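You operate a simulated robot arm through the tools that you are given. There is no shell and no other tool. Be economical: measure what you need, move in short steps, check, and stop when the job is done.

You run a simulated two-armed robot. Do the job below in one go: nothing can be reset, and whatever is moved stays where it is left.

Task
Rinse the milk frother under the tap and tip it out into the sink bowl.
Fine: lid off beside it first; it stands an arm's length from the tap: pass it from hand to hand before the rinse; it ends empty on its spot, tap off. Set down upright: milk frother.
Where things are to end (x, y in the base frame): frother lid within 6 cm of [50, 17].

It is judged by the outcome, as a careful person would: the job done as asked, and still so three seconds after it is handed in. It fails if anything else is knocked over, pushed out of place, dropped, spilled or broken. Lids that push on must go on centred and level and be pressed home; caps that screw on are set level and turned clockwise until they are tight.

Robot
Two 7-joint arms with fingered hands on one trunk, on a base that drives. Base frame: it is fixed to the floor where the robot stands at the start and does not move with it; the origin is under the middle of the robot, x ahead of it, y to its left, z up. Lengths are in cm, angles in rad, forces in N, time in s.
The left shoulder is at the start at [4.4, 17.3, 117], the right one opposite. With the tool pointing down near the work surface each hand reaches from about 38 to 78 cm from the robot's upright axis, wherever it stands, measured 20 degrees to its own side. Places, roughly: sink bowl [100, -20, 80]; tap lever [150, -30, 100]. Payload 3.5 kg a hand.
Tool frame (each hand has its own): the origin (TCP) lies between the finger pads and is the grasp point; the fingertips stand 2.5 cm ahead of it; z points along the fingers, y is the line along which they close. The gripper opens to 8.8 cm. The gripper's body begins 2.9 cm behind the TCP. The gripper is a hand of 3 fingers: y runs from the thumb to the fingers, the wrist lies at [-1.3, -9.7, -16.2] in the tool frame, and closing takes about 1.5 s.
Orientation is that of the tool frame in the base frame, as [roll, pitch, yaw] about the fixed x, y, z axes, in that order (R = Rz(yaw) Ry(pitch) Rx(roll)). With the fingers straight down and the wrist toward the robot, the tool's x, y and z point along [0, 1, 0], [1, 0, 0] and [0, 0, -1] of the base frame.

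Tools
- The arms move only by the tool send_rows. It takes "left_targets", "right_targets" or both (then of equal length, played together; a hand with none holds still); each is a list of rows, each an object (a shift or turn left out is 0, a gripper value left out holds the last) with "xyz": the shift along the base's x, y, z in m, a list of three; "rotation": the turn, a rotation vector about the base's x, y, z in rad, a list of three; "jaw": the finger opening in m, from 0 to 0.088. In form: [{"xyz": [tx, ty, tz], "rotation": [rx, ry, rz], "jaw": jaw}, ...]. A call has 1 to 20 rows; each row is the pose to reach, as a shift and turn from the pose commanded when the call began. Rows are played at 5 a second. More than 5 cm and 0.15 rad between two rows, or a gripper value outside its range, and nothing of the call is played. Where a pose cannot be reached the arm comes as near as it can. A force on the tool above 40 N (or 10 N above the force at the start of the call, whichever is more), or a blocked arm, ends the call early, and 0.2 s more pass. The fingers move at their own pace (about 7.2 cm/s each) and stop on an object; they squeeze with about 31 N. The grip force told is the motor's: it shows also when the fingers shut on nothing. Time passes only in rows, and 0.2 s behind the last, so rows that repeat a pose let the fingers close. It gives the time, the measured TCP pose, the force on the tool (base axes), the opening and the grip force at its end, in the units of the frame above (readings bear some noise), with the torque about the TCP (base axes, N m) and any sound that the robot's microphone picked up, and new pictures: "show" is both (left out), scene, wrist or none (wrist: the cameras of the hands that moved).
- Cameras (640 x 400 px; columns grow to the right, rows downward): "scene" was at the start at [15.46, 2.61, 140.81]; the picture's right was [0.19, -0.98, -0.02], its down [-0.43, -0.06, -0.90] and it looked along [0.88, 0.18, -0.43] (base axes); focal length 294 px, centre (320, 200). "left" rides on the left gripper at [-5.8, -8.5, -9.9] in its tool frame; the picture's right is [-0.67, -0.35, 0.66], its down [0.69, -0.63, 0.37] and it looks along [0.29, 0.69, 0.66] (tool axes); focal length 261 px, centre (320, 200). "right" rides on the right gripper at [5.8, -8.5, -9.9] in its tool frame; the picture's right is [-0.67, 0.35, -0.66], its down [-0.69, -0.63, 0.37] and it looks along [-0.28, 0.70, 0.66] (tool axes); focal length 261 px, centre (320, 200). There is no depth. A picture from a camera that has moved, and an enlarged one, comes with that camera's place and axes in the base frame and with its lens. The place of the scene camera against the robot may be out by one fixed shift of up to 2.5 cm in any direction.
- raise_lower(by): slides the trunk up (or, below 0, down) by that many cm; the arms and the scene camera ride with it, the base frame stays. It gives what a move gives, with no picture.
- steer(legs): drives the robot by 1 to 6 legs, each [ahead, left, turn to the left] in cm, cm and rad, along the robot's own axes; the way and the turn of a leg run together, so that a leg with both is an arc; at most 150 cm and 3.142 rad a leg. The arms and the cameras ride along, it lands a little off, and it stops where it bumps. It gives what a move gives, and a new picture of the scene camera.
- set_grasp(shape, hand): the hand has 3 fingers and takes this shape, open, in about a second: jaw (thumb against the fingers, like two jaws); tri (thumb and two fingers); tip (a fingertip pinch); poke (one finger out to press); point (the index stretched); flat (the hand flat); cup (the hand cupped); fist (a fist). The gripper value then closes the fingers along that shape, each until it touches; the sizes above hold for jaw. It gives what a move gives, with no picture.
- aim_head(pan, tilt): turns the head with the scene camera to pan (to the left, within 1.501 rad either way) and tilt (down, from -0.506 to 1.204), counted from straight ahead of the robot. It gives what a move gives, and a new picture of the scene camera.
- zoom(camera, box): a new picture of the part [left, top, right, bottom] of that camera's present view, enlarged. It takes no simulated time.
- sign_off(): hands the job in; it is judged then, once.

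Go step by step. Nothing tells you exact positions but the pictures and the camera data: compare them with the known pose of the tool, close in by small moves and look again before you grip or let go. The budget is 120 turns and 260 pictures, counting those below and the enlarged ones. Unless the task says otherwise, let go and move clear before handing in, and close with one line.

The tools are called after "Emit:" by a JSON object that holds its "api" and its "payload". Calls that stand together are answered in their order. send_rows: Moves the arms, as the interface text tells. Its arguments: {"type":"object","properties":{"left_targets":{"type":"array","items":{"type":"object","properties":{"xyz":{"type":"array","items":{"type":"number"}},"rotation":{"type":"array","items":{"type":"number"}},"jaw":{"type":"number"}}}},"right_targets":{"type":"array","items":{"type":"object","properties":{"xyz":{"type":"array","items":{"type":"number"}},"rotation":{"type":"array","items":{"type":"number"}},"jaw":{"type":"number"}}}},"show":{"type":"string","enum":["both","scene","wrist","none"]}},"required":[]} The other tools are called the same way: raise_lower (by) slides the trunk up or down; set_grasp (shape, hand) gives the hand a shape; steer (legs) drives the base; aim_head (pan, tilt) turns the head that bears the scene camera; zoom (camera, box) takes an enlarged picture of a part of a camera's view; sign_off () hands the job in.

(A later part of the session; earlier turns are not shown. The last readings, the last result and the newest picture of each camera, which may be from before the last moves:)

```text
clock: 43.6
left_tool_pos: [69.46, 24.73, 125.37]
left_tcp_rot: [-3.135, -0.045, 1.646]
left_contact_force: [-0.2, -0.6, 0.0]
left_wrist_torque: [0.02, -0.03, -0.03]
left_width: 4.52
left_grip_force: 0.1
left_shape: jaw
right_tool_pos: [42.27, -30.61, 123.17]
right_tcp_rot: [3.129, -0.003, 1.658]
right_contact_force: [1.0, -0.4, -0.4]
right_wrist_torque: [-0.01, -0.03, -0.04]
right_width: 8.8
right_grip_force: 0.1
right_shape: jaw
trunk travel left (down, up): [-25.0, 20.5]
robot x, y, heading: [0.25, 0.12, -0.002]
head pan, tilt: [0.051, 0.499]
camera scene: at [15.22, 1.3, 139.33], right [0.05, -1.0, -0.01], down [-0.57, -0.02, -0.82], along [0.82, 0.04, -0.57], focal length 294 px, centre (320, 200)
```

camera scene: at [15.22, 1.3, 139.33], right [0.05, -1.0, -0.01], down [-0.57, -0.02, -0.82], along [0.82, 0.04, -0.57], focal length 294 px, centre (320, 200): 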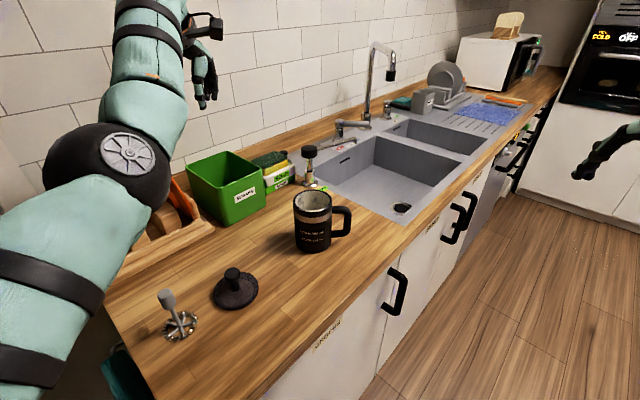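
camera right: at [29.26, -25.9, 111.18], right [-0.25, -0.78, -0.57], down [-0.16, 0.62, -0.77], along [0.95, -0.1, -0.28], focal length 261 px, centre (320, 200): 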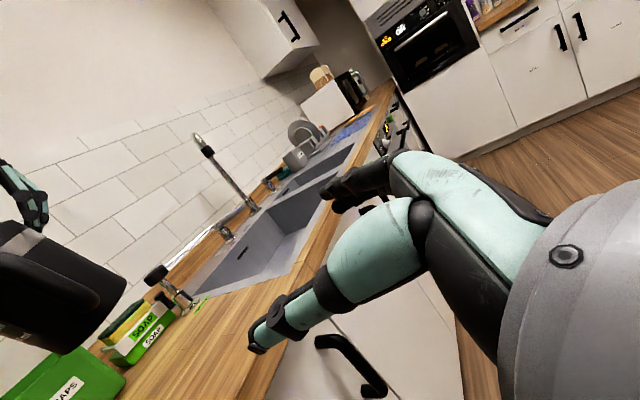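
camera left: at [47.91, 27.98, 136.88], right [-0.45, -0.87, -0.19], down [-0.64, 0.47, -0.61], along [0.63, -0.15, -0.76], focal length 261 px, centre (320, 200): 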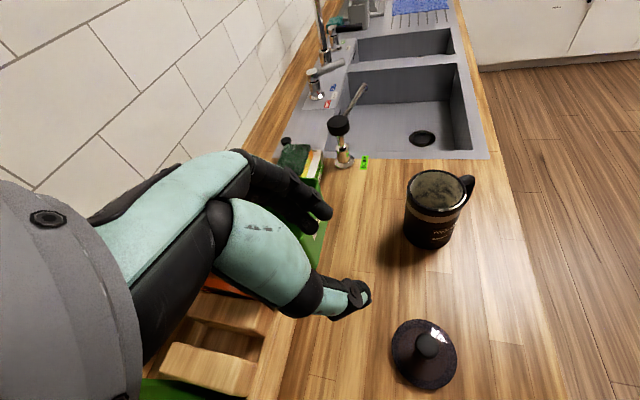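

Back to a level pose. Now I'll turn the left hand to point to its right, staying high over the board.

Emit:
{"api": "send_rows", "payload": {"left_targets": [{"xyz": [-0.015, 0, 0], "rotation": [-0.14, 0, -0.01], "jaw": 0.088}, {"xyz": [-0.03, 0, 0], "rotation": [-0.28, 0, -0.02]}, {"xyz": [-0.045, 0, 0], "rotation": [-0.42, 0, -0.03]}, {"xyz": [-0.06, 0, 0], "rotation": [-0.56, 0, -0.04]}, {"xyz": [-0.075, 0, 0], "rotation": [-0.7, 0, -0.05]}, {"xyz": [-0.09, 0, 0], "rotation": [-0.84, 0, -0.05]}, {"xyz": [-0.105, 0, 0], "rotation": [-0.98, 0, -0.05]}, {"xyz": [-0.12, 0, 0], "rotation": [-1.12, 0, -0.05]}, {"xyz": [-0.135, 0, 0], "rotation": [-1.26, 0, -0.05]}, {"xyz": [-0.15, 0, 0], "rotation": [-1.4, 0, -0.05]}, {"xyz": [-0.15, 0, 0], "rotation": [-1.53, 0, -0.05]}, {"xyz": [-0.15, 0, 0], "rotation": [-1.57, 0, -0.05]}], "show": "both"}}

```text
clock: 46.2
left_tool_pos: [54.52, 24.61, 125.16]
left_tcp_rot: [-2.417, 1.509, 2.254]
left_contact_force: [-0.6, 0.0, -0.2]
left_wrist_torque: [0.0, 0.03, -0.01]
left_width: 8.76
left_grip_force: 0.0
left_shape: jaw
right_tool_pos: [42.22, -30.74, 123.16]
right_tcp_rot: [3.13, -0.005, 1.658]
right_contact_force: [0.3, 0.9, -0.7]
right_wrist_torque: [-0.01, 0.0, 0.03]
right_width: 8.79
right_grip_force: 0.0
right_shape: jaw
trunk travel left (down, up): [-25.0, 20.5]
robot x, y, heading: [0.01, 0.21, 0.002]
head pan, tilt: [0.051, 0.499]
camera scene: at [15.24, 1.26, 139.33], right [0.05, -1.0, -0.01], down [-0.57, -0.02, -0.82], along [0.82, 0.04, -0.57], focal length 294 px, centre (320, 200)
camera left: at [46.53, 34.66, 131.88], right [-0.35, -0.67, 0.65], down [-0.67, -0.31, -0.67], along [0.65, -0.67, -0.34], focal length 261 px, centre (320, 200)
```

scene: 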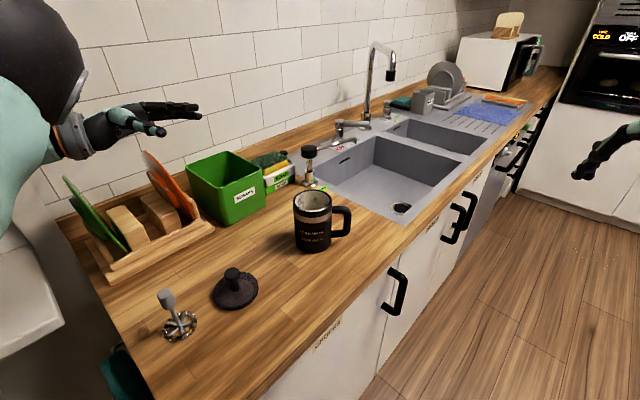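
left: 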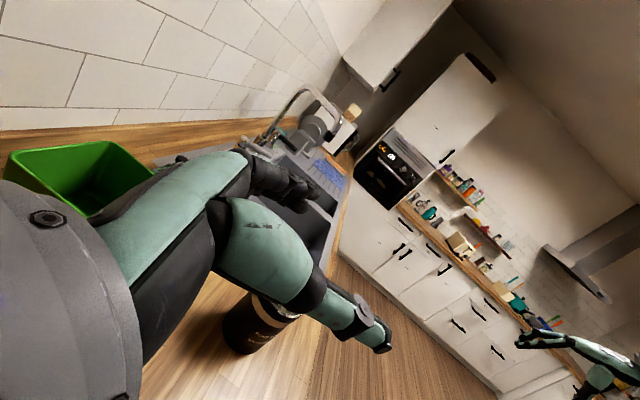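

The left hand points cleanly sideways here. Now the right hand goes to the frother's far rim from above.

Emit:
{"api": "send_rows", "payload": {"right_targets": [{"xyz": [0.025, 0.03, 0], "rotation": [0.01, 0, -0.04], "jaw": 0.05}, {"xyz": [0.05, 0.06, 0], "rotation": [0.01, 0, -0.088]}, {"xyz": [0.075, 0.09, 0], "rotation": [0.01, 0, -0.088]}, {"xyz": [0.1, 0.12, 0], "rotation": [0.01, 0, -0.088]}, {"xyz": [0.125, 0.15, 0], "rotation": [0.01, 0, -0.088]}, {"xyz": [0.15, 0.18, 0], "rotation": [0.01, 0, -0.088]}, {"xyz": [0.175, 0.21, 0], "rotation": [0.01, 0, -0.088]}, {"xyz": [0.2, 0.24, 0], "rotation": [0.01, 0, -0.088]}, {"xyz": [0.225, 0.27, 0], "rotation": [0.01, 0, -0.088]}, {"xyz": [0.25, 0.3, -0.01], "rotation": [0.01, 0, -0.088]}, {"xyz": [0.265, 0.33, -0.03], "rotation": [0.01, 0, -0.088]}, {"xyz": [0.277, 0.359, -0.06], "rotation": [0.01, 0, -0.088]}, {"xyz": [0.277, 0.359, -0.08], "rotation": [0.01, 0, -0.088]}, {"xyz": [0.277, 0.359, -0.1], "rotation": [0.01, 0, -0.088]}, {"xyz": [0.277, 0.359, -0.14], "rotation": [0.01, 0, -0.088]}, {"xyz": [0.277, 0.359, -0.14], "rotation": [0.01, 0, -0.088]}], "show": "both"}}

Emit:
{"api": "zoom", "payload": {"camera": "scene", "box": [260, 120, 380, 260]}}

```text
clock: 49.6
left_tool_pos: [54.44, 24.6, 125.34]
left_tcp_rot: [-2.437, 1.507, 2.235]
left_contact_force: [-0.3, -0.1, 0.3]
left_wrist_torque: [-0.06, 0.03, 0.0]
left_width: 8.74
left_grip_force: 0.0
left_shape: jaw
right_tool_pos: [51.21, -17.41, 116.47]
right_tcp_rot: [3.128, -0.012, 1.571]
right_contact_force: [-0.2, -0.3, -1.0]
right_wrist_torque: [0.01, -0.02, -0.01]
right_width: 5.03
right_grip_force: 0.0
right_shape: jaw
right hand out of reach, approached as far as the arm can: row 4, 5, 6, 7, 8, 9, 10, 11, 12, 13, 14, 15, 16
trunk travel left (down, up): [-25.0, 20.5]
robot x, y, heading: [-0.07, -0.06, 0.003]
head pan, tilt: [0.051, 0.499]
camera scene: at [15.25, 1.25, 139.32], right [0.05, -1.0, -0.01], down [-0.57, -0.02, -0.82], along [0.82, 0.04, -0.57], focal length 294 px, centre (320, 200)
camera right: at [42.55, -11.85, 126.33], right [0.34, -0.68, 0.65], down [-0.63, -0.68, -0.38], along [0.7, -0.28, -0.66], focal length 261 px, centre (320, 200)
```

scene: 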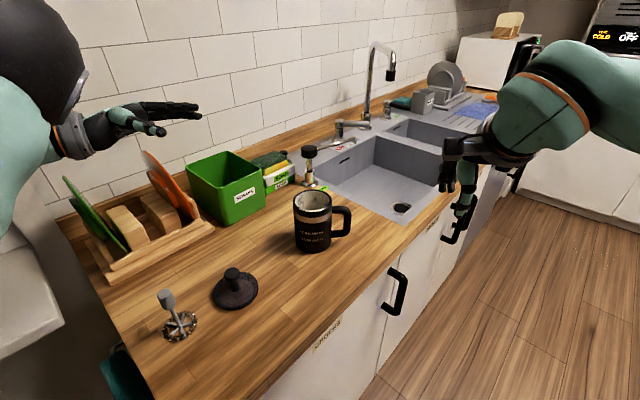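
right: 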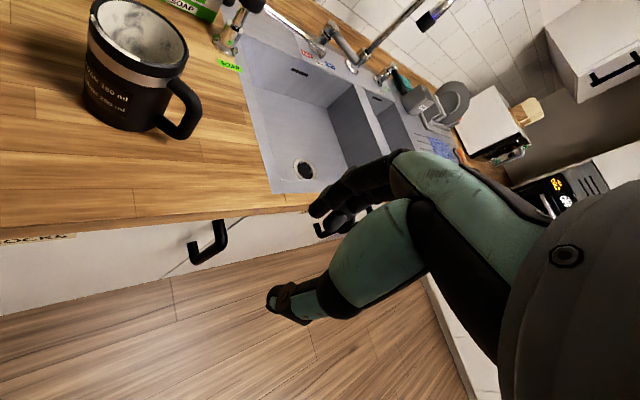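

```text
2.86 times, centred on (320, 190) of scene
camera zoom: at [15.25, 1.25, 139.32], right [0.05, -1.0, -0.01], down [-0.57, -0.02, -0.82], along [0.82, 0.04, -0.57], focal length 839 px, centre (320, 229)
```

zoom: 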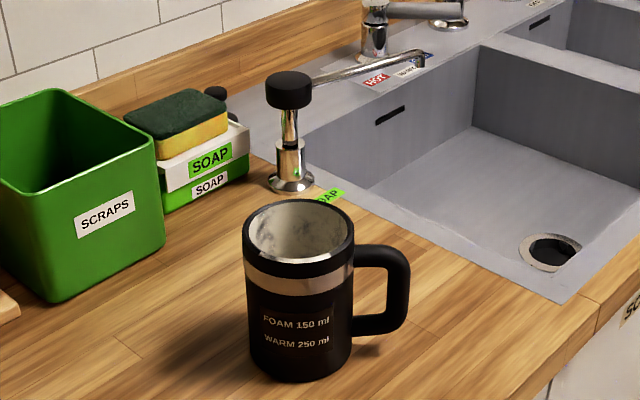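

The right arm has a bound-up elbow as well. I'll use the same trick: reach out to straighten it, then come across.

Emit:
{"api": "send_rows", "payload": {"right_targets": [{"xyz": [0.03, -0.02, 0.02]}, {"xyz": [0.06, -0.04, 0.04]}, {"xyz": [0.09, -0.06, 0.06]}, {"xyz": [0.12, -0.08, 0.08]}, {"xyz": [0.15, -0.09, 0.08]}, {"xyz": [0.17, -0.09, 0.08]}, {"xyz": [0.17, -0.06, 0.08]}, {"xyz": [0.16, -0.02, 0.08]}, {"xyz": [0.15, 0.02, 0.08]}, {"xyz": [0.14, 0.05, 0.08]}, {"xyz": [0.13, 0.08, 0.08]}], "show": "scene"}}

```text
clock: 52.0
left_tool_pos: [54.3, 24.7, 125.29]
left_tcp_rot: [-2.422, 1.511, 2.251]
left_contact_force: [0.7, -1.1, 0.2]
left_wrist_torque: [-0.03, -0.01, 0.07]
left_width: 8.79
left_grip_force: 0.0
left_shape: jaw
right_tool_pos: [54.8, -22.72, 124.32]
right_tcp_rot: [3.129, -0.013, 1.571]
right_contact_force: [-0.8, 0.2, 0.2]
right_wrist_torque: [-0.02, 0.0, 0.0]
right_width: 5.02
right_grip_force: 0.1
right_shape: jaw
right hand out of reach, approached as far as the arm can: row 1, 2, 3, 4, 5, 6, 7, 8, 9, 10, 11
trunk travel left (down, up): [-25.0, 20.5]
robot x, y, heading: [-0.12, 0.43, -0.002]
head pan, tilt: [0.051, 0.499]
camera scene: at [15.19, 1.26, 139.33], right [0.05, -1.0, -0.01], down [-0.57, -0.02, -0.82], along [0.82, 0.04, -0.57], focal length 294 px, centre (320, 200)
```

scene: 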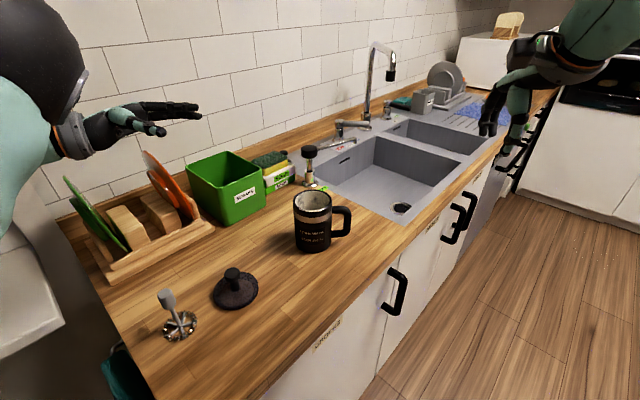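

The right arm is still wound up. I'll look at its posture before unwinding.

Emit:
{"api": "aim_head", "payload": {"pan": -0.7, "tilt": 0.35}}

```text
clock: 53.1
left_tool_pos: [54.52, 24.61, 125.38]
left_tcp_rot: [-2.389, 1.51, 2.283]
left_contact_force: [0.6, -0.5, 0.1]
left_wrist_torque: [0.02, -0.01, 0.0]
left_width: 8.75
left_grip_force: 0.1
left_shape: jaw
right_tool_pos: [54.96, -22.79, 124.32]
right_tcp_rot: [3.128, -0.015, 1.572]
right_contact_force: [0.5, 0.5, 0.5]
right_wrist_torque: [-0.02, 0.01, -0.01]
right_width: 5.01
right_grip_force: 0.2
right_shape: jaw
trunk travel left (down, up): [-25.0, 20.5]
robot x, y, heading: [-0.1, -0.22, 0.002]
head pan, tilt: [-0.7, 0.351]
camera scene: at [13.44, -5.18, 140.9], right [-0.64, -0.77, 0.07], down [-0.37, 0.22, -0.9], along [0.68, -0.6, -0.42], focal length 294 px, centre (320, 200)
```

scene: 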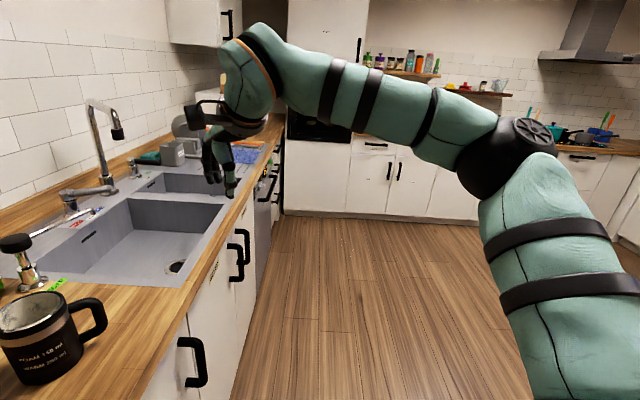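

The elbow is far out to the side and the wrist is at its limit. I'll yaw the hand in line with the forearm and then reach toward the frother.

Emit:
{"api": "send_rows", "payload": {"right_targets": [{"rotation": [0, 0, 0.14]}, {"rotation": [0, 0, 0.28]}, {"rotation": [0, 0, 0.42], "xyz": [0.02, 0, 0]}, {"rotation": [0, 0, 0.5], "xyz": [0.05, 0.01, 0]}, {"rotation": [0, 0, 0.5], "xyz": [0.08, 0.03, 0]}, {"rotation": [0, 0, 0.5], "xyz": [0.1, 0.06, 0]}, {"rotation": [0, 0, 0.5], "xyz": [0.1, 0.1, 0]}, {"rotation": [0, 0, 0.5], "xyz": [0.1, 0.14, 0]}], "show": "scene"}}

```text
clock: 54.9
left_tool_pos: [54.48, 24.62, 125.1]
left_tcp_rot: [-2.441, 1.508, 2.231]
left_contact_force: [0.3, -0.4, 0.7]
left_wrist_torque: [-0.02, -0.03, 0.03]
left_width: 8.76
left_grip_force: 0.1
left_shape: jaw
right_tool_pos: [52.49, -15.82, 116.79]
right_tcp_rot: [3.127, -0.012, 2.067]
right_contact_force: [0.2, -0.6, 0.6]
right_wrist_torque: [0.01, 0.03, 0.02]
right_width: 5.01
right_grip_force: 0.0
right_shape: jaw
right hand out of reach, approached as far as the arm can: row 2, 3, 4, 5, 6, 7, 8
trunk travel left (down, up): [-25.0, 20.5]
robot x, y, heading: [-0.21, 0.23, -0.003]
head pan, tilt: [-0.7, 0.351]
camera scene: at [13.52, -5.24, 140.89], right [-0.64, -0.77, 0.07], down [-0.37, 0.22, -0.9], along [0.68, -0.6, -0.42], focal length 294 px, centre (320, 200)
```

scene: 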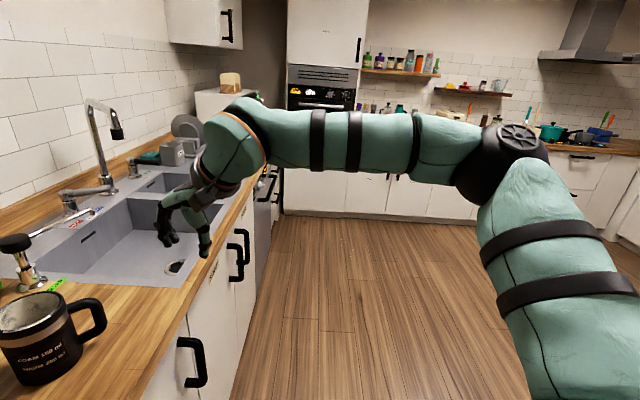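

Still bound at the shoulder. I'll bring the right hand up and back toward its starting posture.

Emit:
{"api": "send_rows", "payload": {"right_targets": [{"rotation": [0, 0, -0.1], "xyz": [-0.02, 0, 0.03]}, {"rotation": [0, 0, -0.2], "xyz": [-0.04, 0, 0.06]}, {"rotation": [0, 0, -0.3], "xyz": [-0.06, 0, 0.09]}, {"rotation": [0, 0, -0.4], "xyz": [-0.08, 0, 0.12]}, {"rotation": [0, 0, -0.5], "xyz": [-0.1, -0.01, 0.15]}, {"rotation": [0, 0, -0.5], "xyz": [-0.12, -0.02, 0.18]}, {"rotation": [0, 0, -0.5], "xyz": [-0.12, 0, 0.18]}, {"rotation": [0, 0, -0.5], "xyz": [-0.12, 0.03, 0.18]}, {"rotation": [0, 0, -0.5], "xyz": [-0.12, 0.06, 0.18]}], "show": "scene"}}

```text
clock: 56.9
left_tool_pos: [54.31, 24.6, 125.29]
left_tcp_rot: [-2.42, 1.509, 2.253]
left_contact_force: [0.4, 0.2, -0.3]
left_wrist_torque: [0.0, 0.01, 0.0]
left_width: 8.75
left_grip_force: 0.0
left_shape: jaw
right_tool_pos: [40.27, -14.43, 134.29]
right_tcp_rot: [3.128, -0.015, 1.571]
right_contact_force: [-0.3, -0.3, 0.4]
right_wrist_torque: [0.0, 0.03, 0.03]
right_width: 5.02
right_grip_force: 0.1
right_shape: jaw
right hand out of reach, approached as far as the arm can: row 8, 9
trunk travel left (down, up): [-25.0, 20.5]
robot x, y, heading: [-0.19, 0.19, -0.0]
head pan, tilt: [-0.7, 0.351]
camera scene: at [13.37, -5.24, 140.91], right [-0.64, -0.77, 0.07], down [-0.37, 0.22, -0.9], along [0.68, -0.6, -0.42], focal length 294 px, centre (320, 200)
```

scene: 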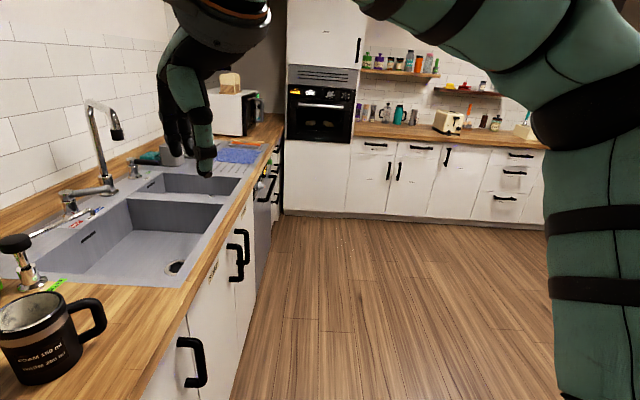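

The elbow has come up. I'll reach forward at this height, then across.

Emit:
{"api": "send_rows", "payload": {"right_targets": [{"xyz": [0.03, -0.02, 0]}, {"xyz": [0.07, -0.04, 0]}, {"xyz": [0.11, -0.05, -0.01]}, {"xyz": [0.15, -0.06, -0.02]}, {"xyz": [0.19, -0.06, -0.03]}, {"xyz": [0.22, -0.05, -0.05]}, {"xyz": [0.24, -0.02, -0.07]}, {"xyz": [0.24, 0.02, -0.09]}, {"xyz": [0.24, 0.06, -0.1]}, {"xyz": [0.24, 0.1, -0.1]}], "show": "scene"}}

```text
clock: 59.1
left_tool_pos: [54.35, 24.67, 125.31]
left_tcp_rot: [-2.411, 1.51, 2.262]
left_contact_force: [-0.6, -0.1, 0.2]
left_wrist_torque: [-0.02, -0.01, 0.0]
left_width: 8.77
left_grip_force: 0.1
left_shape: jaw
right_tool_pos: [52.94, -20.03, 121.26]
right_tcp_rot: [3.128, -0.011, 1.573]
right_contact_force: [-0.6, 0.0, 0.6]
right_wrist_torque: [-0.02, 0.02, 0.0]
right_width: 5.01
right_grip_force: 0.1
right_shape: jaw
right hand out of reach, approached as far as the arm can: row 2, 3, 4, 5, 6, 7, 8, 9, 10
trunk travel left (down, up): [-25.0, 20.5]
robot x, y, heading: [0.1, 0.12, 0.001]
head pan, tilt: [-0.7, 0.351]
camera scene: at [13.32, -5.19, 140.92], right [-0.64, -0.77, 0.07], down [-0.37, 0.22, -0.9], along [0.68, -0.6, -0.42], focal length 294 px, centre (320, 200)
```

scene: 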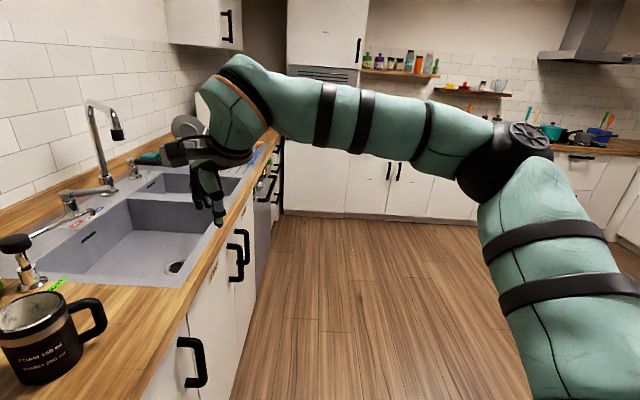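

Same bind. I'll pitch the right hand up so the forearm follows forward and the elbow drops, which should change the posture.

Emit:
{"api": "send_rows", "payload": {"right_targets": [{"xyz": [-0.01, 0, 0], "rotation": [0, -0.14, 0]}, {"xyz": [-0.02, 0, 0], "rotation": [0, -0.28, 0]}, {"xyz": [-0.03, 0, 0], "rotation": [0, -0.42, 0]}, {"xyz": [-0.03, -0.01, 0], "rotation": [0, -0.56, 0]}, {"xyz": [-0.03, -0.02, 0], "rotation": [0, -0.7, 0]}, {"xyz": [-0.03, -0.03, 0], "rotation": [0, -0.84, 0]}, {"xyz": [-0.03, -0.03, 0], "rotation": [0, -0.98, 0]}, {"xyz": [-0.03, -0.03, 0], "rotation": [0, -1.12, 0]}, {"xyz": [-0.03, -0.03, 0], "rotation": [0, -1.26, 0]}], "show": "scene"}}

```text
clock: 61.1
left_tool_pos: [54.33, 24.61, 125.34]
left_tcp_rot: [-2.395, 1.509, 2.279]
left_contact_force: [0.0, 0.1, -0.3]
left_wrist_torque: [-0.01, -0.04, -0.01]
left_width: 8.77
left_grip_force: 0.0
left_shape: jaw
right_tool_pos: [49.8, -22.71, 121.41]
right_tcp_rot: [2.43, -0.01, 1.577]
right_contact_force: [0.7, 0.4, 0.2]
right_wrist_torque: [0.01, 0.01, -0.03]
right_width: 5.0
right_grip_force: 0.1
right_shape: jaw
right hand out of reach, approached as far as the arm can: row 5, 6, 7, 8, 9
trunk travel left (down, up): [-25.0, 20.5]
robot x, y, heading: [-0.06, 0.26, -0.001]
head pan, tilt: [-0.7, 0.351]
camera scene: at [13.44, -5.18, 140.9], right [-0.64, -0.77, 0.07], down [-0.37, 0.22, -0.9], along [0.68, -0.6, -0.42], focal length 294 px, centre (320, 200)
```

scene: 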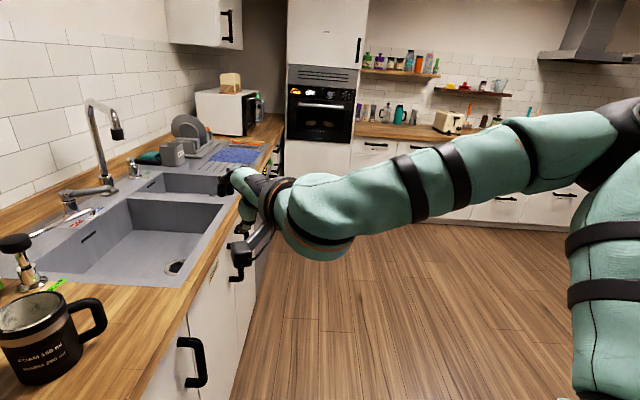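

I'll take the hand lower and to the right, over the open floor, to make the elbow drop.

Emit:
{"api": "send_rows", "payload": {"right_targets": [{"xyz": [0, -0.02, -0.02], "rotation": [0, 0.14, 0]}, {"xyz": [0, -0.04, -0.05], "rotation": [0, 0.28, 0]}, {"xyz": [-0.01, -0.06, -0.08], "rotation": [0, 0.42, 0]}, {"xyz": [-0.02, -0.08, -0.12], "rotation": [0, 0.56, 0]}, {"xyz": [-0.03, -0.1, -0.16], "rotation": [0, 0.71, 0]}, {"xyz": [-0.04, -0.12, -0.2], "rotation": [0, 0.71, 0]}, {"xyz": [-0.05, -0.14, -0.24], "rotation": [0, 0.71, 0]}, {"xyz": [-0.05, -0.14, -0.28], "rotation": [0, 0.71, 0]}], "show": "scene"}}

```text
clock: 62.9
left_tool_pos: [54.56, 24.67, 125.32]
left_tcp_rot: [-2.396, 1.509, 2.277]
left_contact_force: [0.0, 0.6, 0.3]
left_wrist_torque: [0.02, -0.01, -0.02]
left_width: 8.77
left_grip_force: 0.0
left_shape: jaw
right_tool_pos: [45.03, -36.78, 93.44]
right_tcp_rot: [-3.141, -0.012, 1.569]
right_contact_force: [0.4, -0.1, 0.0]
right_wrist_torque: [-0.02, 0.0, 0.0]
right_width: 4.98
right_grip_force: 0.1
right_shape: jaw
trunk travel left (down, up): [-25.0, 20.5]
robot x, y, heading: [-0.11, 0.16, 0.002]
head pan, tilt: [-0.7, 0.351]
camera scene: at [13.58, -5.19, 140.89], right [-0.64, -0.77, 0.07], down [-0.37, 0.22, -0.9], along [0.68, -0.6, -0.42], focal length 294 px, centre (320, 200)
```

scene: 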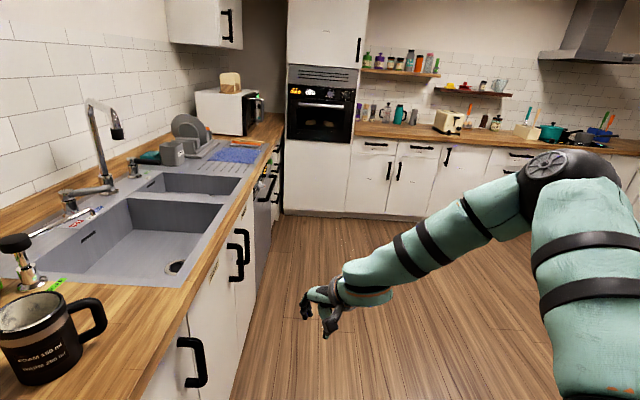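

Reachable there. From here I'll extend straight ahead over the floor side.

Emit:
{"api": "send_rows", "payload": {"right_targets": [{"xyz": [0.04, 0, 0.02]}, {"xyz": [0.08, 0, 0.05]}, {"xyz": [0.12, 0.0, 0.08]}, {"xyz": [0.16, 0, 0.11]}, {"xyz": [0.2, 0, 0.14]}, {"xyz": [0.24, 0, 0.17]}, {"xyz": [0.26, 0.02, 0.2]}, {"xyz": [0.26, 0.06, 0.22]}, {"xyz": [0.26, 0.1, 0.23]}], "show": "scene"}}

```text
clock: 64.9
left_tool_pos: [54.42, 24.67, 125.27]
left_tcp_rot: [-2.406, 1.511, 2.268]
left_contact_force: [-0.4, -0.3, -1.1]
left_wrist_torque: [0.01, 0.01, -0.03]
left_width: 8.76
left_grip_force: 0.1
left_shape: jaw
right_tool_pos: [60.97, -31.94, 116.55]
right_tcp_rot: [3.141, -0.012, 1.571]
right_contact_force: [0.2, 0.4, -0.2]
right_wrist_torque: [0.0, 0.01, -0.02]
right_width: 5.01
right_grip_force: 0.0
right_shape: jaw
right hand out of reach, approached as far as the arm can: row 5, 6, 7, 8, 9
trunk travel left (down, up): [-25.0, 20.5]
robot x, y, heading: [0.19, 0.09, -0.001]
head pan, tilt: [-0.7, 0.351]
camera scene: at [13.41, -5.16, 140.91], right [-0.64, -0.77, 0.07], down [-0.37, 0.22, -0.9], along [0.68, -0.6, -0.42], focal length 294 px, centre (320, 200)
```

scene: 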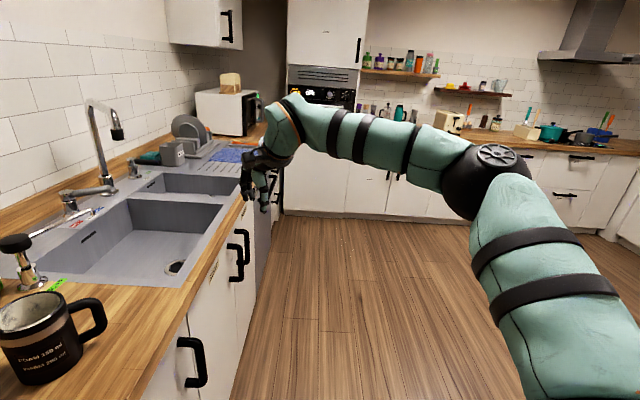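

I'll swing the right hand's yaw outward while drawing back, which on the left arm brought the elbow in.

Emit:
{"api": "send_rows", "payload": {"right_targets": [{"xyz": [-0.02, 0, 0], "rotation": [0, 0, 0.14]}, {"xyz": [-0.04, 0.0, 0], "rotation": [0, 0, 0.28]}, {"xyz": [-0.06, 0.01, 0], "rotation": [0, 0, 0.42]}, {"xyz": [-0.08, 0.02, 0], "rotation": [0, 0, 0.56]}, {"xyz": [-0.1, 0.03, 0], "rotation": [0, 0, 0.7]}, {"xyz": [-0.12, 0.04, 0], "rotation": [0, 0, 0.84]}, {"xyz": [-0.12, 0.06, 0], "rotation": [0, 0, 0.98]}, {"xyz": [-0.1, 0.08, 0], "rotation": [0, 0, 0.98]}, {"xyz": [-0.06, 0.1, 0], "rotation": [0, 0, 0.98]}], "show": "scene"}}

```text
clock: 66.9
left_tool_pos: [54.35, 24.63, 125.41]
left_tcp_rot: [-2.418, 1.509, 2.254]
left_contact_force: [-0.1, 0.5, -0.3]
left_wrist_torque: [-0.01, 0.0, -0.01]
left_width: 8.76
left_grip_force: 0.1
left_shape: jaw
right_tool_pos: [41.01, -11.24, 106.87]
right_tcp_rot: [3.123, 0.014, 2.508]
right_contact_force: [0.3, 0.3, 0.3]
right_wrist_torque: [0.02, -0.02, 0.02]
right_width: 5.01
right_grip_force: 0.1
right_shape: jaw
right hand out of reach, approached as far as the arm can: row 1, 2, 3, 4, 5, 6, 7, 8, 9
trunk travel left (down, up): [-25.0, 20.5]
robot x, y, heading: [0.11, -0.04, 0.0]
head pan, tilt: [-0.7, 0.351]
camera scene: at [13.48, -5.14, 140.9], right [-0.64, -0.77, 0.07], down [-0.37, 0.22, -0.9], along [0.68, -0.6, -0.42], focal length 294 px, centre (320, 200)
```

scene: 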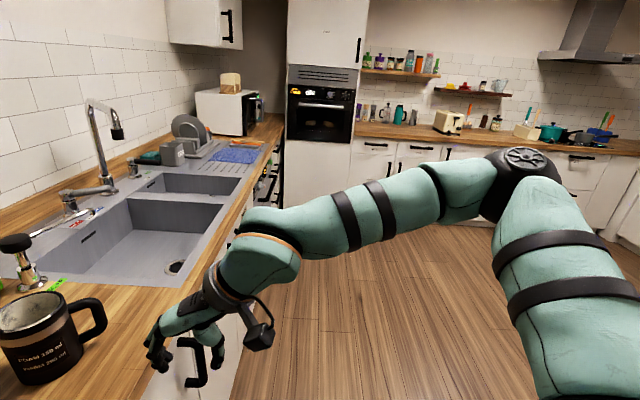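

The elbow still sits outward. I'll carry the hand well out to the right while keeping its outward yaw, so the elbow ends up inside, then extend as worked for the left.

Emit:
{"api": "send_rows", "payload": {"right_targets": [{"xyz": [0, -0.04, 0.01]}, {"xyz": [0, -0.08, 0.02]}, {"xyz": [0.01, -0.12, 0.04]}, {"xyz": [0.02, -0.16, 0.06]}, {"xyz": [0.03, -0.2, 0.08]}, {"xyz": [0.05, -0.24, 0.1]}, {"xyz": [0.07, -0.28, 0.11]}, {"xyz": [0.09, -0.32, 0.12]}, {"xyz": [0.11, -0.35, 0.12]}], "show": "scene"}}

```text
clock: 68.9
left_tool_pos: [54.32, 24.64, 125.31]
left_tcp_rot: [-2.417, 1.509, 2.257]
left_contact_force: [0.1, 0.4, 0.1]
left_wrist_torque: [0.0, 0.01, -0.02]
left_width: 8.79
left_grip_force: 0.0
left_shape: jaw
right_tool_pos: [37.17, -15.6, 105.4]
right_tcp_rot: [3.12, 0.014, 2.503]
right_contact_force: [0.4, -0.2, -0.8]
right_wrist_torque: [0.06, 0.01, 0.04]
right_width: 5.02
right_grip_force: 0.1
right_shape: jaw
right hand out of reach, approached as far as the arm can: row 1, 2, 3, 4, 5, 6, 7, 8, 9
trunk travel left (down, up): [-25.0, 20.5]
robot x, y, heading: [-0.01, -0.46, 0.003]
head pan, tilt: [-0.7, 0.351]
camera scene: at [13.44, -5.2, 140.91], right [-0.64, -0.77, 0.07], down [-0.37, 0.22, -0.9], along [0.68, -0.6, -0.42], focal length 294 px, centre (320, 200)
```

scene: 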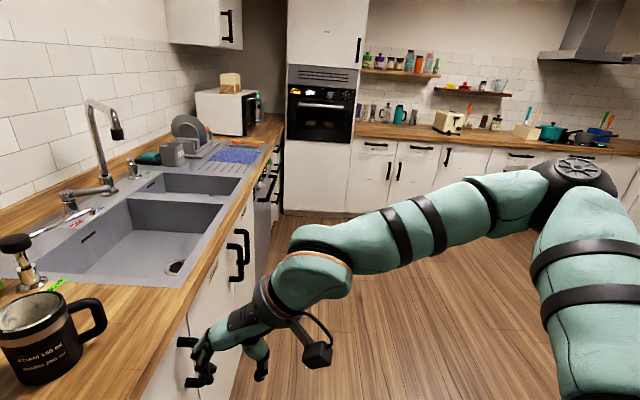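

Orientation takes priority over position here. I'll yaw the hand the other way, which should force the forearm to point ahead.

Emit:
{"api": "send_rows", "payload": {"right_targets": [{"rotation": [0, 0, -0.15], "xyz": [0.01, -0.02, 0.01]}, {"rotation": [0, 0, -0.3], "xyz": [0.02, -0.04, 0.02]}, {"rotation": [0, 0, -0.45], "xyz": [0.03, -0.06, 0.03]}, {"rotation": [0, 0, -0.6], "xyz": [0.05, -0.08, 0.04]}, {"rotation": [0, 0, -0.75], "xyz": [0.07, -0.1, 0.05]}, {"rotation": [0, 0, -0.9], "xyz": [0.09, -0.12, 0.06]}, {"rotation": [0, 0, -1.05], "xyz": [0.11, -0.14, 0.07]}, {"rotation": [0, 0, -1.2], "xyz": [0.13, -0.16, 0.08]}, {"rotation": [0, 0, -1.35], "xyz": [0.13, -0.16, 0.08]}, {"rotation": [0, 0, -1.5], "xyz": [0.13, -0.16, 0.08]}, {"rotation": [0, 0, -1.6], "xyz": [0.13, -0.16, 0.08]}], "show": "scene"}}

```text
clock: 71.3
left_tool_pos: [54.53, 24.52, 125.36]
left_tcp_rot: [-2.398, 1.508, 2.275]
left_contact_force: [0.3, 0.1, 0.0]
left_wrist_torque: [-0.01, -0.02, 0.0]
left_width: 8.77
left_grip_force: 0.1
left_shape: jaw
right_tool_pos: [50.17, -31.1, 112.74]
right_tcp_rot: [3.122, 0.012, 0.905]
right_contact_force: [-0.8, -1.0, -0.1]
right_wrist_torque: [-0.01, 0.0, -0.02]
right_width: 5.05
right_grip_force: 0.0
right_shape: jaw
trunk travel left (down, up): [-25.0, 20.5]
robot x, y, heading: [-0.1, 0.18, -0.003]
head pan, tilt: [-0.7, 0.351]
camera scene: at [13.48, -5.19, 140.9], right [-0.64, -0.77, 0.07], down [-0.37, 0.22, -0.9], along [0.68, -0.6, -0.42], focal length 294 px, centre (320, 200)
```

scene: 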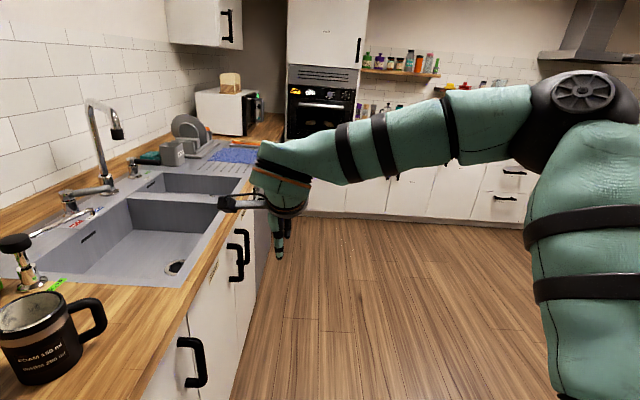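

Reached without trouble. I'll try extending ahead and inward from this yaw.

Emit:
{"api": "send_rows", "payload": {"right_targets": [{"xyz": [0.03, 0.02, 0.01]}, {"xyz": [0.06, 0.04, 0.02]}, {"xyz": [0.09, 0.07, 0.03]}, {"xyz": [0.12, 0.1, 0.04]}, {"xyz": [0.14, 0.14, 0.05]}, {"xyz": [0.15, 0.18, 0.06]}, {"xyz": [0.15, 0.22, 0.06]}], "show": "scene"}}

```text
clock: 72.9
left_tool_pos: [54.42, 24.61, 125.21]
left_tcp_rot: [-2.401, 1.509, 2.271]
left_contact_force: [-0.1, 0.3, 0.6]
left_wrist_torque: [0.03, 0.0, -0.01]
left_width: 8.76
left_grip_force: 0.0
left_shape: jaw
right_tool_pos: [53.15, -27.43, 116.05]
right_tcp_rot: [3.122, 0.013, 0.907]
right_contact_force: [-0.1, -0.5, 0.4]
right_wrist_torque: [0.0, 0.0, 0.0]
right_width: 5.01
right_grip_force: 0.0
right_shape: jaw
right hand out of reach, approached as far as the arm can: row 2, 3, 4, 5, 6, 7
trunk travel left (down, up): [-25.0, 20.5]
robot x, y, heading: [-0.09, -0.1, -0.001]
head pan, tilt: [-0.7, 0.351]
camera scene: at [13.52, -5.23, 140.89], right [-0.64, -0.77, 0.07], down [-0.37, 0.22, -0.9], along [0.68, -0.6, -0.42], focal length 294 px, centre (320, 200)
```

scene: 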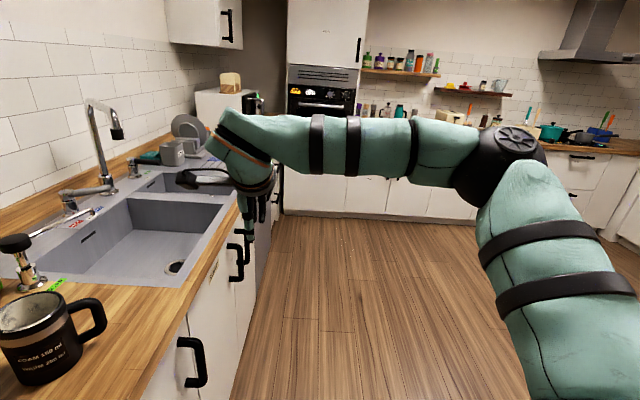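

The elbow always stops at the same high place. I'll try coming in low over the floor side, where the elbow has to drop.

Emit:
{"api": "send_rows", "payload": {"right_targets": [{"xyz": [-0.03, -0.03, -0.03], "rotation": [0, 0, 0.1]}, {"xyz": [-0.05, -0.06, -0.06], "rotation": [0, 0, 0.2]}, {"xyz": [-0.07, -0.09, -0.09], "rotation": [0, 0, 0.3]}, {"xyz": [-0.08, -0.1, -0.13], "rotation": [0, 0, 0.4]}, {"xyz": [-0.08, -0.1, -0.17], "rotation": [0, 0, 0.5]}, {"xyz": [-0.08, -0.1, -0.21], "rotation": [0, 0, 0.6]}, {"xyz": [-0.05, -0.1, -0.22], "rotation": [0, 0, 0.66]}, {"xyz": [-0.01, -0.1, -0.22], "rotation": [0, 0, 0.66]}, {"xyz": [0.03, -0.1, -0.22], "rotation": [0, 0, 0.66]}, {"xyz": [0.07, -0.1, -0.22], "rotation": [0, 0, 0.66]}, {"xyz": [0.1, -0.08, -0.21], "rotation": [0, 0, 0.66]}, {"xyz": [0.1, -0.04, -0.2], "rotation": [0, 0, 0.66]}, {"xyz": [0.1, 0.0, -0.19], "rotation": [0, 0, 0.66]}], "show": "scene"}}

```text
refused: row 1 steps farther than a row can; nothing moved
```

Emit:
{"api": "send_rows", "payload": {"right_targets": [{"xyz": [-0.025, -0.025, -0.025], "rotation": [0, 0, 0.1]}, {"xyz": [-0.045, -0.05, -0.055], "rotation": [0, 0, 0.2]}, {"xyz": [-0.065, -0.075, -0.085], "rotation": [0, 0, 0.3]}, {"xyz": [-0.08, -0.1, -0.12], "rotation": [0, 0, 0.4]}, {"xyz": [-0.08, -0.1, -0.16], "rotation": [0, 0, 0.5]}, {"xyz": [-0.08, -0.1, -0.2], "rotation": [0, 0, 0.6]}, {"xyz": [-0.05, -0.1, -0.22], "rotation": [0, 0, 0.66]}, {"xyz": [-0.01, -0.1, -0.22], "rotation": [0, 0, 0.66]}, {"xyz": [0.03, -0.1, -0.22], "rotation": [0, 0, 0.66]}, {"xyz": [0.07, -0.1, -0.22], "rotation": [0, 0, 0.66]}, {"xyz": [0.1, -0.08, -0.21], "rotation": [0, 0, 0.66]}, {"xyz": [0.1, -0.04, -0.2], "rotation": [0, 0, 0.66]}, {"xyz": [0.1, 0.0, -0.19], "rotation": [0, 0, 0.66]}], "show": "scene"}}

```text
clock: 75.7
left_tool_pos: [54.43, 24.65, 125.25]
left_tcp_rot: [-2.414, 1.51, 2.258]
left_contact_force: [-0.6, -0.2, 0.8]
left_wrist_torque: [-0.03, -0.01, -0.01]
left_width: 8.76
left_grip_force: 0.1
left_shape: jaw
right_tool_pos: [57.28, -30.58, 99.95]
right_tcp_rot: [3.12, 0.011, 1.567]
right_contact_force: [0.3, 0.2, -0.3]
right_wrist_torque: [0.02, 0.03, 0.0]
right_width: 5.02
right_grip_force: 0.1
right_shape: jaw
right hand out of reach, approached as far as the arm can: row 9, 10, 11, 12, 13
trunk travel left (down, up): [-25.0, 20.5]
robot x, y, heading: [-0.01, -0.19, -0.0]
head pan, tilt: [-0.7, 0.351]
camera scene: at [13.4, -5.13, 140.91], right [-0.64, -0.77, 0.07], down [-0.37, 0.22, -0.9], along [0.68, -0.6, -0.42], focal length 294 px, centre (320, 200)
```

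scene: 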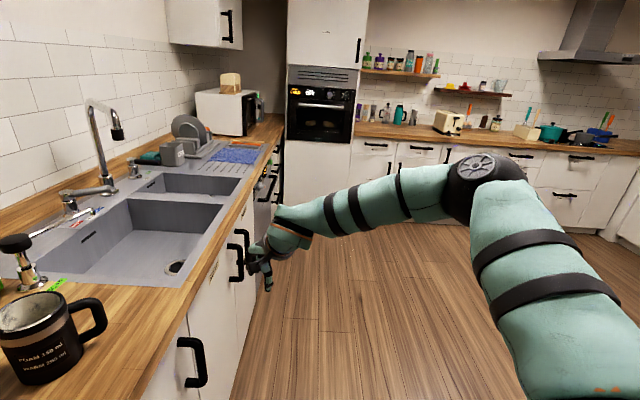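

I'll turn the right hand sideways again (that pose had the elbow low) and then unwind from there while extended.

Emit:
{"api": "send_rows", "payload": {"right_targets": [{"xyz": [0, -0.01, 0.01], "rotation": [0.15, 0, 0]}, {"xyz": [0, -0.02, 0.02], "rotation": [0.3, 0, 0]}, {"xyz": [0, -0.02, 0.02], "rotation": [0.45, 0, 0]}, {"xyz": [0, -0.02, 0.02], "rotation": [0.6, 0, 0]}, {"xyz": [0, -0.02, 0.02], "rotation": [0.75, 0, 0]}, {"xyz": [0, -0.02, 0.02], "rotation": [0.9, 0, 0]}, {"xyz": [0, -0.02, 0.02], "rotation": [1.05, 0, 0]}, {"xyz": [0, -0.02, 0.02], "rotation": [1.2, 0, 0]}, {"xyz": [0, -0.02, 0.02], "rotation": [1.35, 0, 0]}, {"xyz": [0.02, 0, 0.02], "rotation": [1.35, 0, 0]}, {"xyz": [0.05, 0.02, 0.02], "rotation": [1.35, 0, 0]}], "show": "scene"}}

```text
clock: 78.1
left_tool_pos: [54.58, 24.8, 125.28]
left_tcp_rot: [-2.381, 1.51, 2.292]
left_contact_force: [-0.2, -0.2, -0.4]
left_wrist_torque: [0.02, -0.01, -0.02]
left_width: 8.73
left_grip_force: 0.0
left_shape: jaw
right_tool_pos: [52.64, -20.51, 121.44]
right_tcp_rot: [-2.938, -1.263, 1.301]
right_contact_force: [-0.5, 0.6, 0.1]
right_wrist_torque: [0.0, -0.01, 0.01]
right_width: 5.03
right_grip_force: 0.1
right_shape: jaw
right hand out of reach, approached as far as the arm can: row 3, 4, 5, 6, 7, 8, 9, 10, 11
trunk travel left (down, up): [-25.0, 20.5]
robot x, y, heading: [0.04, -0.04, 0.003]
head pan, tilt: [-0.7, 0.351]
camera scene: at [13.59, -5.1, 140.89], right [-0.64, -0.77, 0.07], down [-0.37, 0.22, -0.9], along [0.68, -0.6, -0.42], focal length 294 px, centre (320, 200)
```

scene: 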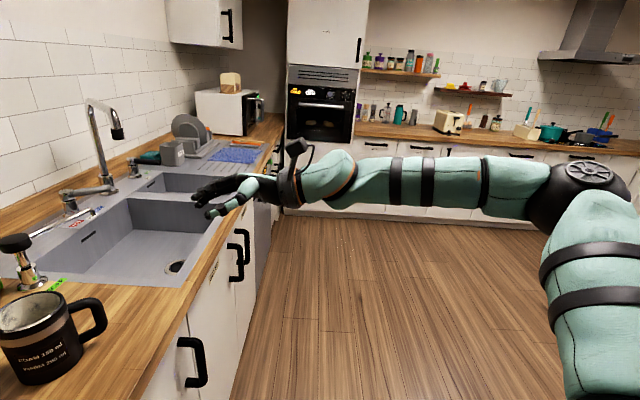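

I'll straighten the arm out to the right with this orientation, so the elbow can fall through, then come back in low.

Emit:
{"api": "send_rows", "payload": {"right_targets": [{"xyz": [0.01, -0.03, -0.02]}, {"xyz": [0.02, -0.06, -0.05]}, {"xyz": [0.03, -0.09, -0.08]}, {"xyz": [0.04, -0.12, -0.11]}, {"xyz": [0.05, -0.15, -0.14]}, {"xyz": [0.07, -0.18, -0.17]}, {"xyz": [0.1, -0.2, -0.19]}, {"xyz": [0.13, -0.22, -0.21]}, {"xyz": [0.16, -0.22, -0.23]}, {"xyz": [0.19, -0.22, -0.23]}], "show": "scene"}}

```text
clock: 80.3
left_tool_pos: [54.43, 24.65, 125.33]
left_tcp_rot: [-2.408, 1.509, 2.266]
left_contact_force: [0.1, 0.4, -0.8]
left_wrist_torque: [0.02, -0.01, -0.04]
left_width: 8.76
left_grip_force: 0.1
left_shape: jaw
right_tool_pos: [55.68, -27.98, 120.73]
right_tcp_rot: [-2.82, -1.191, 1.12]
right_contact_force: [0.1, 0.2, 0.0]
right_wrist_torque: [-0.01, 0.0, -0.01]
right_width: 5.01
right_grip_force: 0.1
right_shape: jaw
right hand out of reach, approached as far as the arm can: row 1, 2, 3, 4, 5, 6, 7, 8, 9, 10
trunk travel left (down, up): [-25.0, 20.5]
robot x, y, heading: [0.07, -0.09, 0.001]
head pan, tilt: [-0.7, 0.351]
camera scene: at [13.5, -5.18, 140.9], right [-0.64, -0.77, 0.07], down [-0.37, 0.22, -0.9], along [0.68, -0.6, -0.42], focal length 294 px, centre (320, 200)
```

scene: 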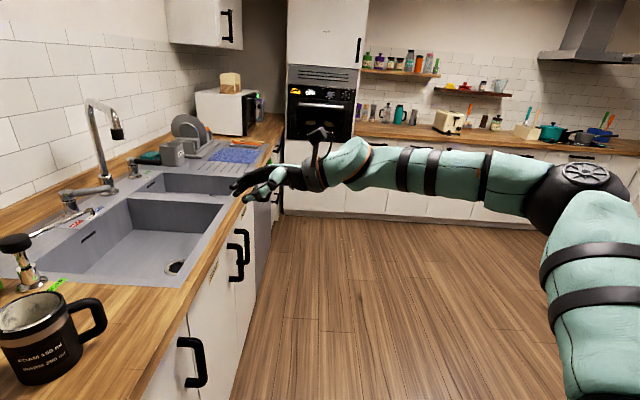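

This mirrors the left arm's present posture, which came from a level pose at (69, 25). I'll reverse that same path on the right: turn down while moving ahead to (69, -25).

Emit:
{"api": "send_rows", "payload": {"right_targets": [{"xyz": [0.015, 0.0, 0.005], "rotation": [-0.13, 0, 0.01]}, {"xyz": [0.03, 0.005, 0.01], "rotation": [-0.26, 0, 0.02]}, {"xyz": [0.045, 0.01, 0.015], "rotation": [-0.39, 0, 0.03]}, {"xyz": [0.06, 0.015, 0.02], "rotation": [-0.52, 0, 0.04]}, {"xyz": [0.075, 0.02, 0.025], "rotation": [-0.65, 0, 0.05]}, {"xyz": [0.09, 0.025, 0.03], "rotation": [-0.78, 0, 0.06]}, {"xyz": [0.105, 0.03, 0.035], "rotation": [-0.91, 0, 0.07]}, {"xyz": [0.12, 0.03, 0.035], "rotation": [-1.04, 0, 0.08]}, {"xyz": [0.135, 0.03, 0.035], "rotation": [-1.17, 0, 0.09]}, {"xyz": [0.14, 0.03, 0.035], "rotation": [-1.21, 0, 0.1]}], "show": "scene"}}

```text
clock: 82.5
left_tool_pos: [54.28, 24.63, 125.29]
left_tcp_rot: [-2.414, 1.51, 2.26]
left_contact_force: [-0.3, -0.4, -0.7]
left_wrist_torque: [-0.04, -0.02, 0.02]
left_width: 8.76
left_grip_force: 0.1
left_shape: jaw
right_tool_pos: [60.68, -32.5, 122.34]
right_tcp_rot: [3.096, -0.011, 1.488]
right_contact_force: [0.1, 0.6, 0.0]
right_wrist_torque: [-0.01, 0.01, -0.01]
right_width: 5.03
right_grip_force: 0.2
right_shape: jaw
right hand out of reach, approached as far as the arm can: row 5, 6, 7, 8, 9, 10
trunk travel left (down, up): [-25.0, 20.5]
robot x, y, heading: [-0.0, -0.04, -0.002]
head pan, tilt: [-0.7, 0.351]
camera scene: at [13.41, -5.13, 140.91], right [-0.64, -0.77, 0.07], down [-0.37, 0.22, -0.9], along [0.68, -0.6, -0.42], focal length 294 px, centre (320, 200)
```

scene: 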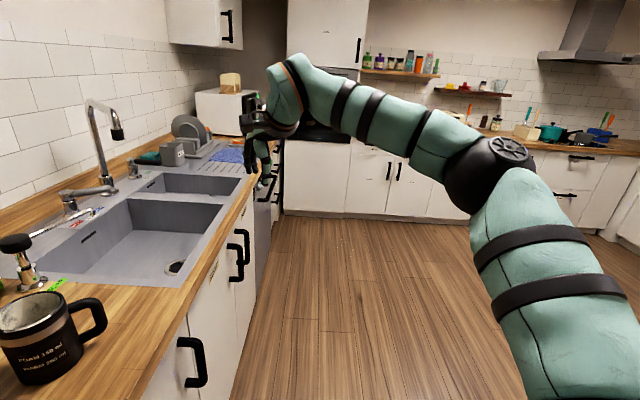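

Before going further with the right, I'll test how far inward the left can come in its sideways pose, staying well above everything.

Emit:
{"api": "send_rows", "payload": {"left_targets": [{"xyz": [0.01, -0.03, 0]}, {"xyz": [0.02, -0.06, 0]}, {"xyz": [0.02, -0.09, 0]}, {"xyz": [0.02, -0.12, 0]}, {"xyz": [0.02, -0.15, 0]}, {"xyz": [0.02, -0.18, 0]}], "show": "none"}}

Emit:
{"api": "aim_head", "payload": {"pan": 0.05, "tilt": 0.3}}

```text
clock: 83.7
left_tool_pos: [57.59, 19.41, 127.37]
left_tcp_rot: [-0.294, 1.483, -1.752]
left_contact_force: [-0.6, 0.5, -0.4]
left_wrist_torque: [0.06, 0.01, 0.0]
left_width: 8.77
left_grip_force: 0.1
left_shape: jaw
right_tool_pos: [60.74, -32.55, 122.32]
right_tcp_rot: [3.093, -0.012, 1.489]
right_contact_force: [0.0, -1.0, -0.2]
right_wrist_torque: [0.02, -0.01, -0.01]
right_width: 5.02
right_grip_force: 0.2
right_shape: jaw
trunk travel left (down, up): [-25.0, 20.5]
robot x, y, heading: [0.24, 0.38, 0.003]
head pan, tilt: [-0.7, 0.351]
stopped in row 5 (left hand): the arm was blocked; the commanded pose is now the measured one
```

```text
clock: 84.8
left_tool_pos: [57.64, 19.37, 127.08]
left_tcp_rot: [-0.306, 1.484, -1.766]
left_contact_force: [1.5, -0.1, -0.4]
left_wrist_torque: [0.0, 0.01, 0.01]
left_width: 8.75
left_grip_force: 0.1
left_shape: jaw
right_tool_pos: [60.84, -32.47, 122.35]
right_tcp_rot: [3.095, -0.012, 1.486]
right_contact_force: [-0.1, 0.8, 0.7]
right_wrist_torque: [-0.01, 0.02, -0.01]
right_width: 5.01
right_grip_force: 0.0
right_shape: jaw
trunk travel left (down, up): [-25.0, 20.5]
robot x, y, heading: [0.07, -0.15, 0.001]
head pan, tilt: [0.051, 0.3]
camera scene: at [15.68, 1.27, 141.13], right [0.05, -1.0, -0.01], down [-0.4, -0.01, -0.92], along [0.92, 0.05, -0.4], focal length 294 px, centre (320, 200)
```

scene: 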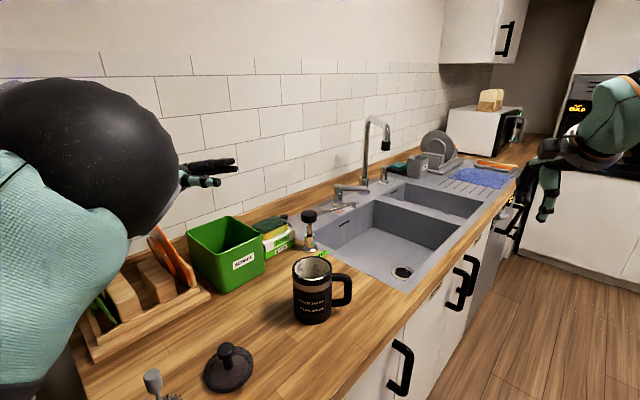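

The left's elbow, raised near the head, is what stops it. The very first right-arm move gave a good low-elbow posture, so I'll return the right hand to that starting pose and look.

Emit:
{"api": "send_rows", "payload": {"right_targets": [{"xyz": [-0.04, 0.0, 0.01], "rotation": [0, 0, 0.03]}, {"xyz": [-0.08, 0.01, 0.02], "rotation": [0, 0, 0.085]}, {"xyz": [-0.12, 0.02, 0.03], "rotation": [-0.03, 0, 0.085]}, {"xyz": [-0.16, 0.03, 0.04], "rotation": [-0.046, 0, 0.085]}, {"xyz": [-0.2, 0.045, 0.045], "rotation": [-0.046, 0, 0.085]}, {"xyz": [-0.215, 0.05, 0.045], "rotation": [-0.046, 0, 0.085]}, {"xyz": [-0.215, 0.09, 0.045], "rotation": [-0.046, 0, 0.085]}, {"xyz": [-0.215, 0.13, 0.045], "rotation": [-0.046, 0, 0.085]}, {"xyz": [-0.215, 0.17, 0.045], "rotation": [-0.046, 0, 0.085]}, {"xyz": [-0.215, 0.21, 0.045], "rotation": [-0.046, 0, 0.085]}, {"xyz": [-0.215, 0.233, 0.045], "rotation": [-0.046, 0, 0.085]}], "show": "scene"}}

```text
clock: 87.2
left_tool_pos: [57.52, 19.38, 127.3]
left_tcp_rot: [-0.291, 1.481, -1.751]
left_contact_force: [-0.2, -0.7, 0.4]
left_wrist_torque: [-0.03, -0.02, 0.03]
left_width: 8.77
left_grip_force: 0.0
left_shape: jaw
right_tool_pos: [39.52, -12.15, 127.19]
right_tcp_rot: [3.092, 0.033, 1.571]
right_contact_force: [-0.3, -0.2, -0.1]
right_wrist_torque: [-0.02, -0.07, -0.02]
right_width: 5.0
right_grip_force: 0.0
right_shape: jaw
right hand out of reach, approached as far as the arm can: row 10, 11
trunk travel left (down, up): [-25.0, 20.5]
robot x, y, heading: [-0.33, 0.06, 0.004]
head pan, tilt: [0.051, 0.3]
camera scene: at [15.58, 1.25, 141.14], right [0.05, -1.0, -0.01], down [-0.4, -0.01, -0.92], along [0.92, 0.05, -0.4], focal length 294 px, centre (320, 200)
```

scene: 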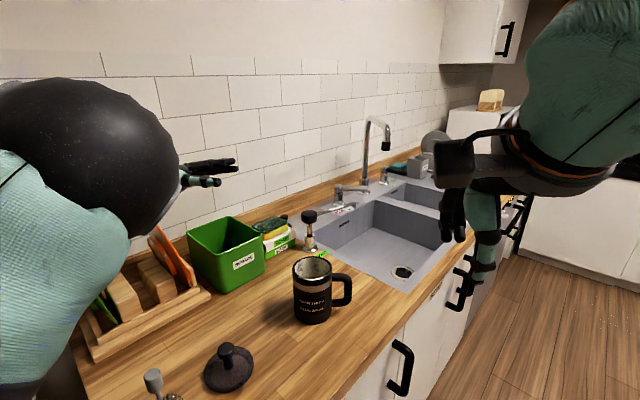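

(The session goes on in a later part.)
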